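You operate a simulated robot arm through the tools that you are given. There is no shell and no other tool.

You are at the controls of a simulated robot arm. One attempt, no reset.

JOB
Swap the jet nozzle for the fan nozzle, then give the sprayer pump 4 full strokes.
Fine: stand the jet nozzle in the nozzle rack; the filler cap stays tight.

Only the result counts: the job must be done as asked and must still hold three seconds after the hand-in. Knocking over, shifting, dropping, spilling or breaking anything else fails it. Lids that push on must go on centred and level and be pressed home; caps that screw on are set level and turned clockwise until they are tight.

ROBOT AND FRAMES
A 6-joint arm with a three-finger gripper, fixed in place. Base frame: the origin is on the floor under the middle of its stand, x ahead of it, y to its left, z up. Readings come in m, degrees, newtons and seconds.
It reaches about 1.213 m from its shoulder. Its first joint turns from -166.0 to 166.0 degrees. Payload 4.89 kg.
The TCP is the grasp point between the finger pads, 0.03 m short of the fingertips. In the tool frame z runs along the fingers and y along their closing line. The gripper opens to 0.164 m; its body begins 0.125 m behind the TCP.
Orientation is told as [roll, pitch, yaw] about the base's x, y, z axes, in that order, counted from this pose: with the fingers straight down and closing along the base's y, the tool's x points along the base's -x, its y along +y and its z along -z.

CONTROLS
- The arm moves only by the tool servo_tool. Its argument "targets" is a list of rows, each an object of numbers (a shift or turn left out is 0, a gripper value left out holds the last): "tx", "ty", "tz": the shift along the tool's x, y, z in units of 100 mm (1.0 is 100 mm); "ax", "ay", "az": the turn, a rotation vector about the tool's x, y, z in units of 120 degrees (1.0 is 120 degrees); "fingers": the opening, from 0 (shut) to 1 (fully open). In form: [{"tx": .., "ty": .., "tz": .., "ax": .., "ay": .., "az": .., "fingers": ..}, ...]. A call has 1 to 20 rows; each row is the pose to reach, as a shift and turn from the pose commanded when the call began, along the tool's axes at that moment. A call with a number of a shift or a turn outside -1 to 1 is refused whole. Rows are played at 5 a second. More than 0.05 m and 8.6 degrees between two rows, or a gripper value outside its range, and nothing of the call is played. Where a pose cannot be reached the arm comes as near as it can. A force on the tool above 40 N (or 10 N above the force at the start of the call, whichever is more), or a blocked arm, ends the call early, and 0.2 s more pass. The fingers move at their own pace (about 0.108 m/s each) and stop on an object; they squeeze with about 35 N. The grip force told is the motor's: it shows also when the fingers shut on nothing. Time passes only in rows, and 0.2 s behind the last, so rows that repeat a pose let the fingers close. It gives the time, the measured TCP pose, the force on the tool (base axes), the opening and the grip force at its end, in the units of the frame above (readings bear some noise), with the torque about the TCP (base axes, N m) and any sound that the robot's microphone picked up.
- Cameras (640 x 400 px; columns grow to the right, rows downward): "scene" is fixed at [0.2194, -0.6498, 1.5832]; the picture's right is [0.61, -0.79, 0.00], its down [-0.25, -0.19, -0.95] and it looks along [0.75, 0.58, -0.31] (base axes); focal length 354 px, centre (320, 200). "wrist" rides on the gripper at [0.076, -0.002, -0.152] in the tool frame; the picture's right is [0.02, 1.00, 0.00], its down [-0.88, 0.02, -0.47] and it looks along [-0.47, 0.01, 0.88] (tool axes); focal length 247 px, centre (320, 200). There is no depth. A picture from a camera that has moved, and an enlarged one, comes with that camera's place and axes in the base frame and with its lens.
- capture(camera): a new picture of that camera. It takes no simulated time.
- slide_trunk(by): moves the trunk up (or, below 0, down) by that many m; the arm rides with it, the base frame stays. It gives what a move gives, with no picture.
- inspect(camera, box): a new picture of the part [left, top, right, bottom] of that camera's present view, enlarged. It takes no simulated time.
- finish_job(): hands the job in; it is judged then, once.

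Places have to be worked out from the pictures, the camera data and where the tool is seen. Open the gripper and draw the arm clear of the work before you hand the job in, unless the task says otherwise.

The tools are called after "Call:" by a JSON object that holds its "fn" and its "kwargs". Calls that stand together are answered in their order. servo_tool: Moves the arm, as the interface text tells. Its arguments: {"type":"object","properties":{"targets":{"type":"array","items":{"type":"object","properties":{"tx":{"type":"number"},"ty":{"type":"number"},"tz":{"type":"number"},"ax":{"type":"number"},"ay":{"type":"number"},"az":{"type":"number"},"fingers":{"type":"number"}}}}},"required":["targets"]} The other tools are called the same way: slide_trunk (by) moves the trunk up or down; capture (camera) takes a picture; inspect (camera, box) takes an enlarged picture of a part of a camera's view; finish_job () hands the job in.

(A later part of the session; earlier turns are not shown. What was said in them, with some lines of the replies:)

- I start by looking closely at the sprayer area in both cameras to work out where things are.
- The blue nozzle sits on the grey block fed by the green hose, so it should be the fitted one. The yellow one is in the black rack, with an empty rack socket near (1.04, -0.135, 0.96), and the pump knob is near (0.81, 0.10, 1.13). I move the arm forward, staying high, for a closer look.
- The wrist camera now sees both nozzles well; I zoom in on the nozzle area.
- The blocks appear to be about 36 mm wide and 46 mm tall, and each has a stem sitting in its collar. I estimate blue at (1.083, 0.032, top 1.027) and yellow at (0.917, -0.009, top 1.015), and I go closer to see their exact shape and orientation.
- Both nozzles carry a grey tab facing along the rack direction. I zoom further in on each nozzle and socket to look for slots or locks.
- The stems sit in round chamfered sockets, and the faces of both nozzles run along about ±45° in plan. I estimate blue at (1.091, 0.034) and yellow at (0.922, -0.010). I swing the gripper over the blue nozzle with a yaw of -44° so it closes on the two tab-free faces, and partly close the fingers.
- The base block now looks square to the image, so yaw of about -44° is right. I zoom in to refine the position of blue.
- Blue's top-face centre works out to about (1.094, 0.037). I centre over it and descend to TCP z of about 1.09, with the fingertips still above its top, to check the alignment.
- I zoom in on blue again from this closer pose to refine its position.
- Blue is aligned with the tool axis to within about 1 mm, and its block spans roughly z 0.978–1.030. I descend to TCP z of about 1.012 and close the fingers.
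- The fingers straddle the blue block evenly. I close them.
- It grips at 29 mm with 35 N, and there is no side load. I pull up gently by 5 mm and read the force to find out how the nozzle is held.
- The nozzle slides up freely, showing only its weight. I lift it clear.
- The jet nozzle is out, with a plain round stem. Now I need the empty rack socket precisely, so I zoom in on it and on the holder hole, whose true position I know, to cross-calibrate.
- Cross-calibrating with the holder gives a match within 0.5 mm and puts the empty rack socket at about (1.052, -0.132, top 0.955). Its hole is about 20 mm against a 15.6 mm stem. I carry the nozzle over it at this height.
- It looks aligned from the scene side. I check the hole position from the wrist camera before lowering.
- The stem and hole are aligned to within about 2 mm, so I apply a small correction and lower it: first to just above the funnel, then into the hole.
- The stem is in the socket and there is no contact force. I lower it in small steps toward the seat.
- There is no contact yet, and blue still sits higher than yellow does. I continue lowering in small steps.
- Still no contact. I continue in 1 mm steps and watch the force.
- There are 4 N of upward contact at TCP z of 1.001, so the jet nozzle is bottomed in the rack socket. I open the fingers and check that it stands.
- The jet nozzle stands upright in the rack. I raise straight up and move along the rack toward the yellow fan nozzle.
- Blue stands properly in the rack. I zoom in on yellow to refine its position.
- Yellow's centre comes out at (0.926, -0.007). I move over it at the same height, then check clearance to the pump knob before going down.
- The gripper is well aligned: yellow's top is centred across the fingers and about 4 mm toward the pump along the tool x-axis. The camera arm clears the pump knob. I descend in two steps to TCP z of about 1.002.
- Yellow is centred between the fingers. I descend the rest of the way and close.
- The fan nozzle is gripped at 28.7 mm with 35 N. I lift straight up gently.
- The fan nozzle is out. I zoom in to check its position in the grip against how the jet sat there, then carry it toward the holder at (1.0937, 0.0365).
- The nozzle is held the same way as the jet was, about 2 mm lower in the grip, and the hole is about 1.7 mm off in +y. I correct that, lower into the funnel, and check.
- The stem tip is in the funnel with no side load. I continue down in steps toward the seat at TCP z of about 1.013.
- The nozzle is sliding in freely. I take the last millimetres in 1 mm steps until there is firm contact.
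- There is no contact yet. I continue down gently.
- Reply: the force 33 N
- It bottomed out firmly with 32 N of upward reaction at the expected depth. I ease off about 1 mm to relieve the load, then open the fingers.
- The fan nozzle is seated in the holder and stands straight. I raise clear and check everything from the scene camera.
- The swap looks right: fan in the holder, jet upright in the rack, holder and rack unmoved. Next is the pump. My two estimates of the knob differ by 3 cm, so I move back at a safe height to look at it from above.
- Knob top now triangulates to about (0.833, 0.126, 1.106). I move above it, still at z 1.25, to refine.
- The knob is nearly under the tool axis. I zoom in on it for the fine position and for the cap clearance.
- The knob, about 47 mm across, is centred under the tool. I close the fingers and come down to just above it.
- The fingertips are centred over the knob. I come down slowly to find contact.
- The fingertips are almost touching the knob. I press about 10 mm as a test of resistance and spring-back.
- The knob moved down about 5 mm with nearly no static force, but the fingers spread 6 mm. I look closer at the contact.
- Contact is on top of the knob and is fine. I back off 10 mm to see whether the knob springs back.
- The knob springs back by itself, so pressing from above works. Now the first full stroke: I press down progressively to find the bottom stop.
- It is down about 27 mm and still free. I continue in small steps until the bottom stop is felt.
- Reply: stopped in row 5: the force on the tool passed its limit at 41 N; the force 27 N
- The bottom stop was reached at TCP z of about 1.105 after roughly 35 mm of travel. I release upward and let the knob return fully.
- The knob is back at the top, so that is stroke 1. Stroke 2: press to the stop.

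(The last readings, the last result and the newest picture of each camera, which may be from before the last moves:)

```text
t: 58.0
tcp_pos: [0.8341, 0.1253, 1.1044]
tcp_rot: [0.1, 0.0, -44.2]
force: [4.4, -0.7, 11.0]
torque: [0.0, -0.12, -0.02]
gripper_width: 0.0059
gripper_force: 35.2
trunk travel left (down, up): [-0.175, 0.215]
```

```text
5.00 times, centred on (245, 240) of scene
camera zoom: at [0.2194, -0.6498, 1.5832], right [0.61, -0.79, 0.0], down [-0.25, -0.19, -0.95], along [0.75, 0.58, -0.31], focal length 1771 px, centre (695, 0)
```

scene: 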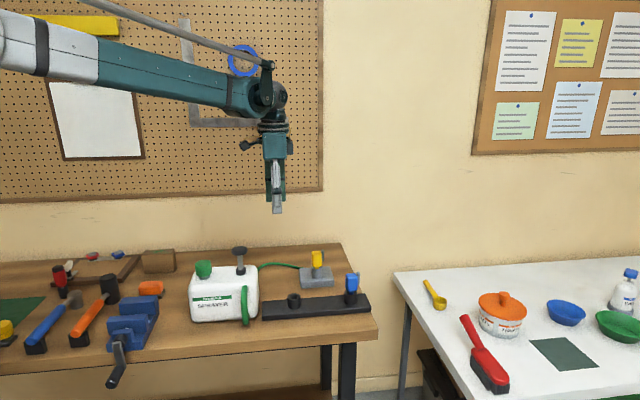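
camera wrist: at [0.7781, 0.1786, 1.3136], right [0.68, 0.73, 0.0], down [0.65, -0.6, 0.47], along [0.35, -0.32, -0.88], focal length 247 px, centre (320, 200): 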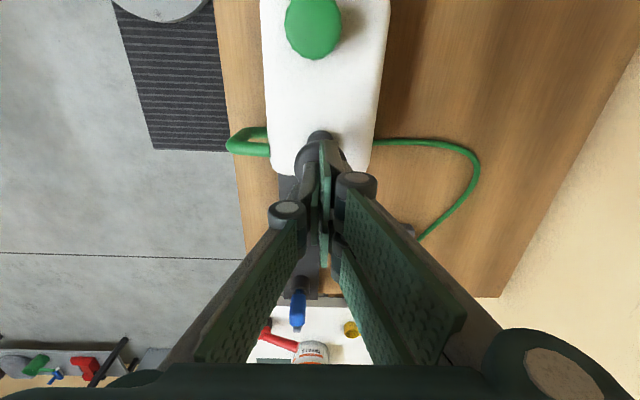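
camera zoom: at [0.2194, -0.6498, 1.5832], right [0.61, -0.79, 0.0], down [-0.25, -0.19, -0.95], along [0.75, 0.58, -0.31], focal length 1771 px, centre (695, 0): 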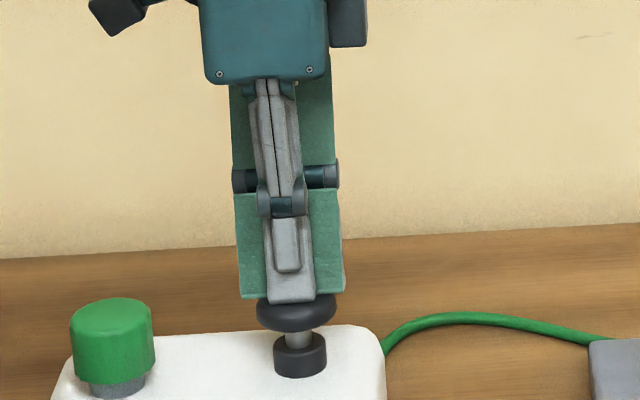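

It is at the stop with 11 N. I press a hair more to be sure, then release fully up.

Call:
{"fn": "servo_tool", "kwargs": {"targets": [{"tz": 0.008}, {"tz": 0.008}, {"tz": -0.1}, {"tz": -0.2}, {"tz": -0.3}, {"tz": -0.4}, {"tz": -0.485}, {"tz": -0.485}, {"tz": -0.485}]}}

Call:
{"fn": "inspect", "kwargs": {"camera": "scene", "box": [205, 200, 285, 280]}}

```text
t: 60.0
tcp_pos: [0.8343, 0.1259, 1.1518]
tcp_rot: [0.1, 0.0, -44.0]
force: [0.3, 0.3, 0.5]
torque: [0.0, -0.02, -0.04]
gripper_width: 0.0
gripper_force: 35.1
trunk travel left (down, up): [-0.175, 0.215]
```

```text
5.00 times, centred on (245, 240) of scene
camera zoom: at [0.2194, -0.6498, 1.5832], right [0.61, -0.79, 0.0], down [-0.25, -0.19, -0.95], along [0.75, 0.58, -0.31], focal length 1771 px, centre (695, 0)
```

zoom: 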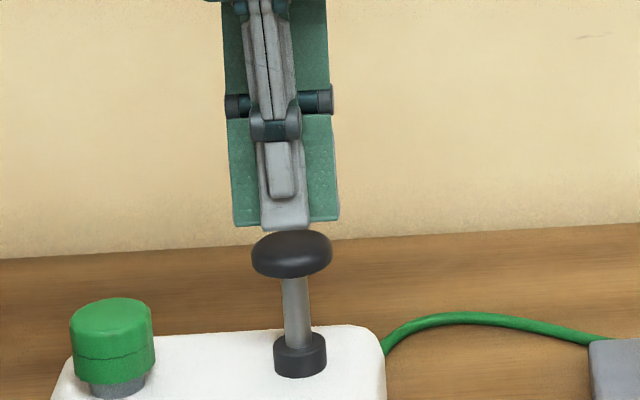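

Stroke 2 is done and the knob is back up. Stroke 3: press to the stop.

Call:
{"fn": "servo_tool", "kwargs": {"targets": [{"tz": 0.1}, {"tz": 0.2}, {"tz": 0.3}, {"tz": 0.38}, {"tz": 0.44}, {"tz": 0.475}, {"tz": 0.49}, {"tz": 0.49}]}}

Call:
{"fn": "inspect", "kwargs": {"camera": "scene", "box": [205, 200, 285, 280]}}

```text
t: 61.8
tcp_pos: [0.8333, 0.128, 1.1029]
tcp_rot: [0.1, -0.1, -44.0]
force: [7.2, -0.6, 25.9]
torque: [0.02, -0.16, 0.02]
gripper_width: 0.0061
gripper_force: 34.9
trunk travel left (down, up): [-0.175, 0.215]
```

```text
5.00 times, centred on (245, 240) of scene
camera zoom: at [0.2194, -0.6498, 1.5832], right [0.61, -0.79, 0.0], down [-0.25, -0.19, -0.95], along [0.75, 0.58, -0.31], focal length 1771 px, centre (695, 0)
```

zoom: 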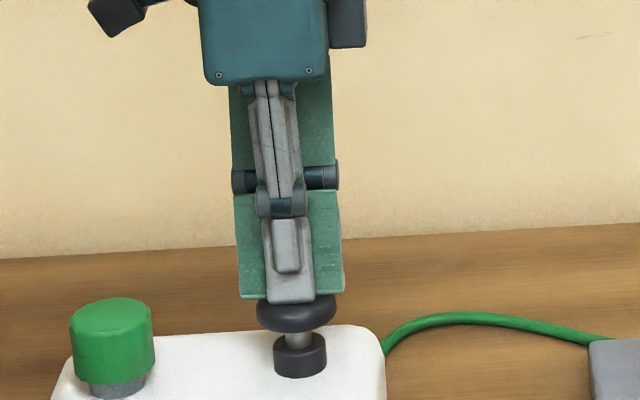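

It is firmly on the stop with 26 N. I release fully up.

Call:
{"fn": "servo_tool", "kwargs": {"targets": [{"tz": -0.1}, {"tz": -0.2}, {"tz": -0.3}, {"tz": -0.4}, {"tz": -0.49}, {"tz": -0.49}, {"tz": -0.49}]}}

Call:
{"fn": "inspect", "kwargs": {"camera": "scene", "box": [205, 200, 285, 280]}}

```text
t: 63.4
tcp_pos: [0.8332, 0.1262, 1.1512]
tcp_rot: [-0.1, 0.1, -43.9]
force: [0.5, 0.5, -0.1]
torque: [0.01, 0.02, 0.03]
gripper_width: 0.0001
gripper_force: 34.8
trunk travel left (down, up): [-0.175, 0.215]
```

```text
5.00 times, centred on (245, 240) of scene
camera zoom: at [0.2194, -0.6498, 1.5832], right [0.61, -0.79, 0.0], down [-0.25, -0.19, -0.95], along [0.75, 0.58, -0.31], focal length 1771 px, centre (695, 0)
```

zoom: 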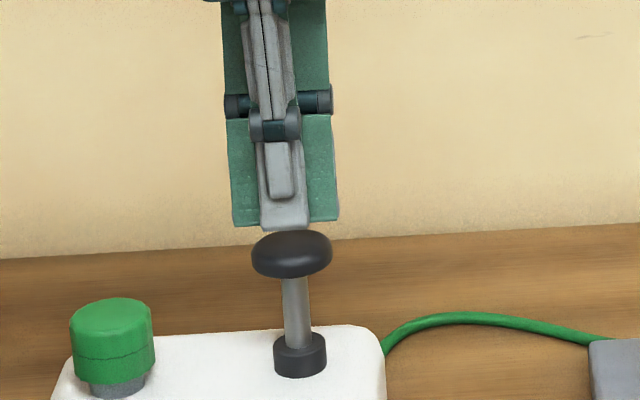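

Stroke 3 is done. Stroke 4: press to the stop.

Call:
{"fn": "servo_tool", "kwargs": {"targets": [{"tz": 0.1}, {"tz": 0.2}, {"tz": 0.3}, {"tz": 0.38}, {"tz": 0.44}, {"tz": 0.475}, {"tz": 0.49}, {"tz": 0.49}]}}

Call:
{"fn": "inspect", "kwargs": {"camera": "scene", "box": [205, 200, 285, 280]}}

```text
t: 65.2
tcp_pos: [0.8333, 0.1282, 1.1045]
tcp_rot: [0.1, -0.1, -43.9]
force: [8.6, 4.0, 19.6]
torque: [0.15, -0.26, -0.01]
gripper_width: 0.0061
gripper_force: 34.9
trunk travel left (down, up): [-0.175, 0.215]
```

```text
5.00 times, centred on (245, 240) of scene
camera zoom: at [0.2194, -0.6498, 1.5832], right [0.61, -0.79, 0.0], down [-0.25, -0.19, -0.95], along [0.75, 0.58, -0.31], focal length 1771 px, centre (695, 0)
```

zoom: 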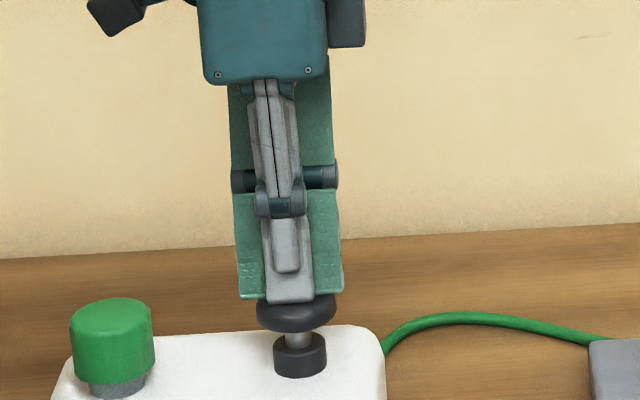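

It is on the stop with 20 N. I release, lift well clear, and open the gripper.

Call:
{"fn": "servo_tool", "kwargs": {"targets": [{"tz": -0.1}, {"tz": -0.2}, {"tz": -0.3}, {"tz": -0.4}, {"tz": -0.5}, {"tz": -0.7}, {"tz": -1.0}, {"tz": -1.0}]}}

Call:
{"fn": "servo_tool", "kwargs": {"targets": [{"tz": -0.3}, {"tz": -0.6}, {"tz": -0.9, "fingers": 0.3}, {"tz": -1.0, "fingers": 0.6}, {"tz": -1.0, "fingers": 1.0}, {"tz": -1.0, "fingers": 1.0}, {"tz": -1.0, "fingers": 1.0}]}}

Call:
{"fn": "capture", "kwargs": {"camera": "scene"}}

Call:
{"fn": "capture", "kwargs": {"camera": "wrist"}}

Call:
{"fn": "inspect", "kwargs": {"camera": "scene", "box": [180, 235, 380, 335]}}

```text
t: 67.0
tcp_pos: [0.8346, 0.1271, 1.2044]
tcp_rot: [0.0, 0.1, -44.1]
force: [0.0, 0.7, 0.4]
torque: [0.02, -0.04, -0.03]
gripper_width: 0.0001
gripper_force: 34.6
trunk travel left (down, up): [-0.175, 0.215]
```

```text
t: 68.6
tcp_pos: [0.8327, 0.1269, 1.3029]
tcp_rot: [0.0, -0.1, -44.0]
force: [-0.4, 0.1, 0.3]
torque: [-0.03, 0.03, 0.03]
gripper_width: 0.1639
gripper_force: 0.0
trunk travel left (down, up): [-0.175, 0.215]
```

```text
taken
```

scene: 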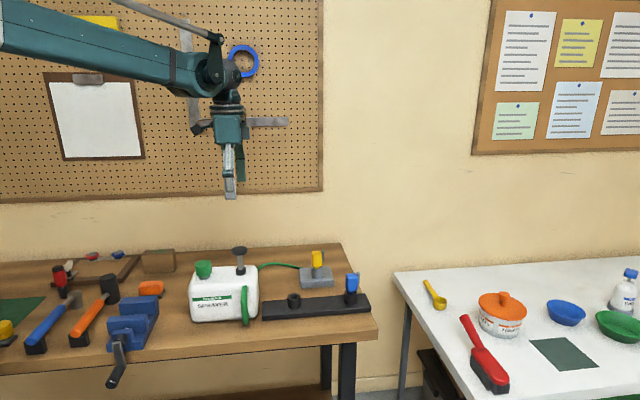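

```text
taken
camera wrist: at [0.7777, 0.1788, 1.4555], right [0.68, 0.73, 0.0], down [0.65, -0.6, 0.47], along [0.35, -0.32, -0.88], focal length 247 px, centre (320, 200)
```

wrist: 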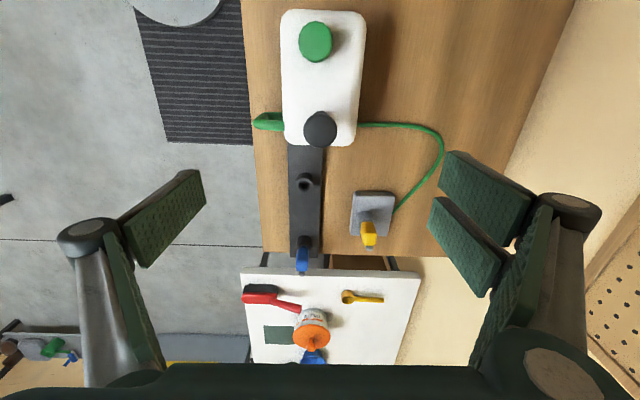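

```text
3.20 times, centred on (280, 285) of scene
camera zoom: at [0.2194, -0.6498, 1.5832], right [0.61, -0.79, 0.0], down [-0.25, -0.19, -0.95], along [0.75, 0.58, -0.31], focal length 1133 px, centre (448, -72)
```

zoom: 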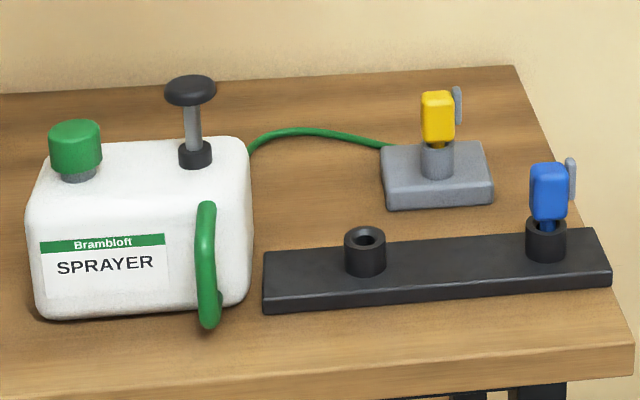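

All four strokes reached the stop and the knob returned each time. The fan is in the holder, the jet stands in the rack, and the filler cap is untouched. I draw the arm further back before handing in.

Call:
{"fn": "servo_tool", "kwargs": {"targets": [{"ty": -0.3, "tz": -0.1}, {"ty": -0.6, "tz": -0.2}, {"ty": -0.9, "tz": -0.2}, {"ty": -1.0, "tz": -0.2}, {"ty": -1.0, "tz": -0.2}]}}

Call:
{"fn": "servo_tool", "kwargs": {"targets": [{"ty": -0.3}, {"ty": -0.6}, {"ty": -0.9}, {"ty": -1.0}, {"ty": -1.0}, {"ty": -1.0}, {"ty": -1.0}]}}

Call:
{"fn": "inspect", "kwargs": {"camera": "scene", "box": [280, 235, 380, 320]}}

Call:
{"fn": "capture", "kwargs": {"camera": "scene"}}

```text
t: 69.8
tcp_pos: [0.7647, 0.054, 1.322]
tcp_rot: [0.1, 0.0, -43.9]
force: [-0.5, 0.3, -0.3]
torque: [0.06, 0.0, 0.02]
gripper_width: 0.1641
gripper_force: 0.1
trunk travel left (down, up): [-0.175, 0.215]
```

```text
t: 71.4
tcp_pos: [0.6951, -0.0177, 1.3216]
tcp_rot: [-0.1, 0.0, -44.0]
force: [0.6, 0.7, 0.5]
torque: [0.02, 0.02, 0.02]
gripper_width: 0.1638
gripper_force: 0.0
trunk travel left (down, up): [-0.175, 0.215]
```

```text
4.71 times, centred on (330, 278) of scene
camera zoom: at [0.2194, -0.6498, 1.5832], right [0.61, -0.79, 0.0], down [-0.25, -0.19, -0.95], along [0.75, 0.58, -0.31], focal length 1667 px, centre (273, -165)
```

zoom: 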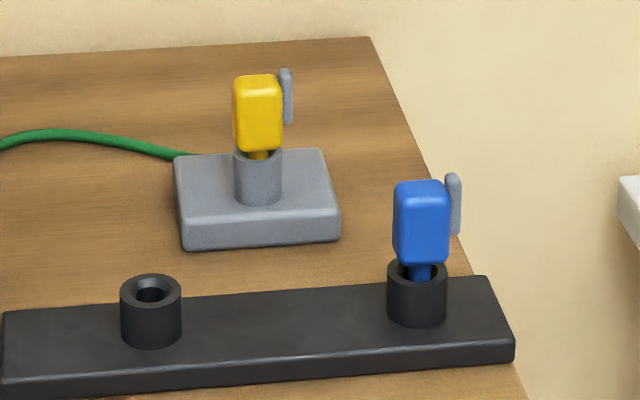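

```text
taken
```

scene: 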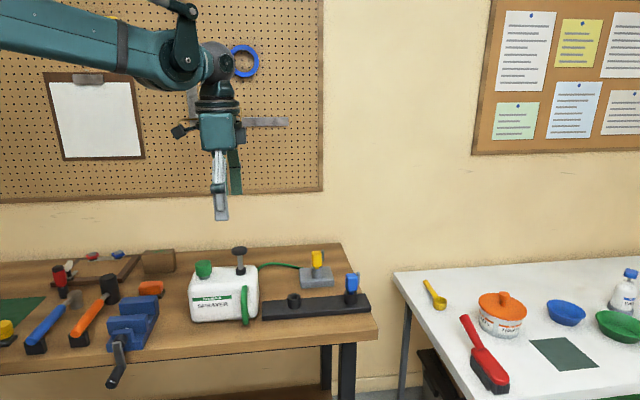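

I make one last comparison of the fan's seating depth with the original jet picture, using the same zoom.

Call:
{"fn": "inspect", "kwargs": {"camera": "scene", "box": [300, 245, 340, 275]}}

Call:
{"fn": "inspect", "kwargs": {"camera": "scene", "box": [330, 265, 370, 310]}}

```text
13.33 times, centred on (320, 260) of scene
camera zoom: at [0.2194, -0.6498, 1.5832], right [0.61, -0.79, 0.0], down [-0.25, -0.19, -0.95], along [0.75, 0.58, -0.31], focal length 4722 px, centre (320, -600)
```

zoom: 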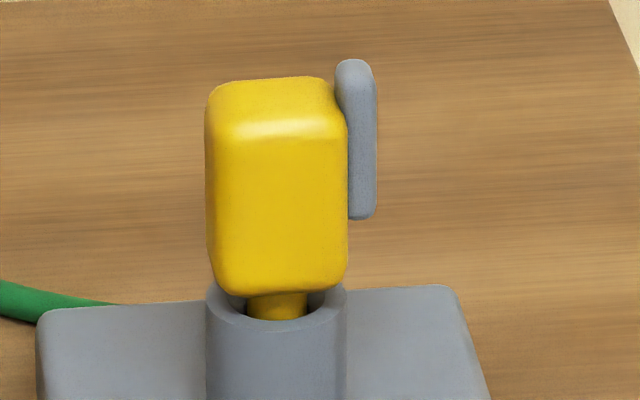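

```text
8.89 times, centred on (350, 288) of scene
camera zoom: at [0.2194, -0.6498, 1.5832], right [0.61, -0.79, 0.0], down [-0.25, -0.19, -0.95], along [0.75, 0.58, -0.31], focal length 3148 px, centre (53, -578)
```

zoom: 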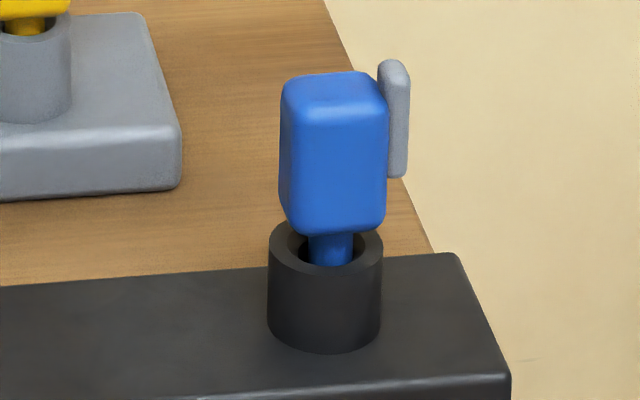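

The fan nozzle sits in the holder at the same depth and angle the jet had, and the jet stands upright in the rack. The pump got 4 full strokes, the cap is untouched, the gripper is open and the arm is clear, so I hand in.

Call:
{"fn": "finish_job", "kwargs": {}}

```text
The job is handed in.
```

The nozzles are swapped and the pump has had its 4 full strokes. I handed the job in, but the hand-in reply gave no verdict.

- **Fan nozzle (yellow):** it is pressed home in the sprayer's holder, at the same depth and angle the jet nozzle had in the starting picture. I took yellow as the fan because blue was the one fitted at the start; neither nozzle is labelled.
- **Jet nozzle (blue):** it stands upright in the rack's free socket, resting on the bottom.
- **Pump:** each of the 4 strokes went down to the stop, and the knob sprang back to the top every time. Before them I made one short test press of about 5 mm to see whether the knob returned. It should not count as a stroke, but it did move the knob.
- **Filler cap and surroundings:** the cap was never touched. The last pictures show the sprayer, holder, rack and everything else in place.

The gripper is open and the arm is drawn back clear of the bench.
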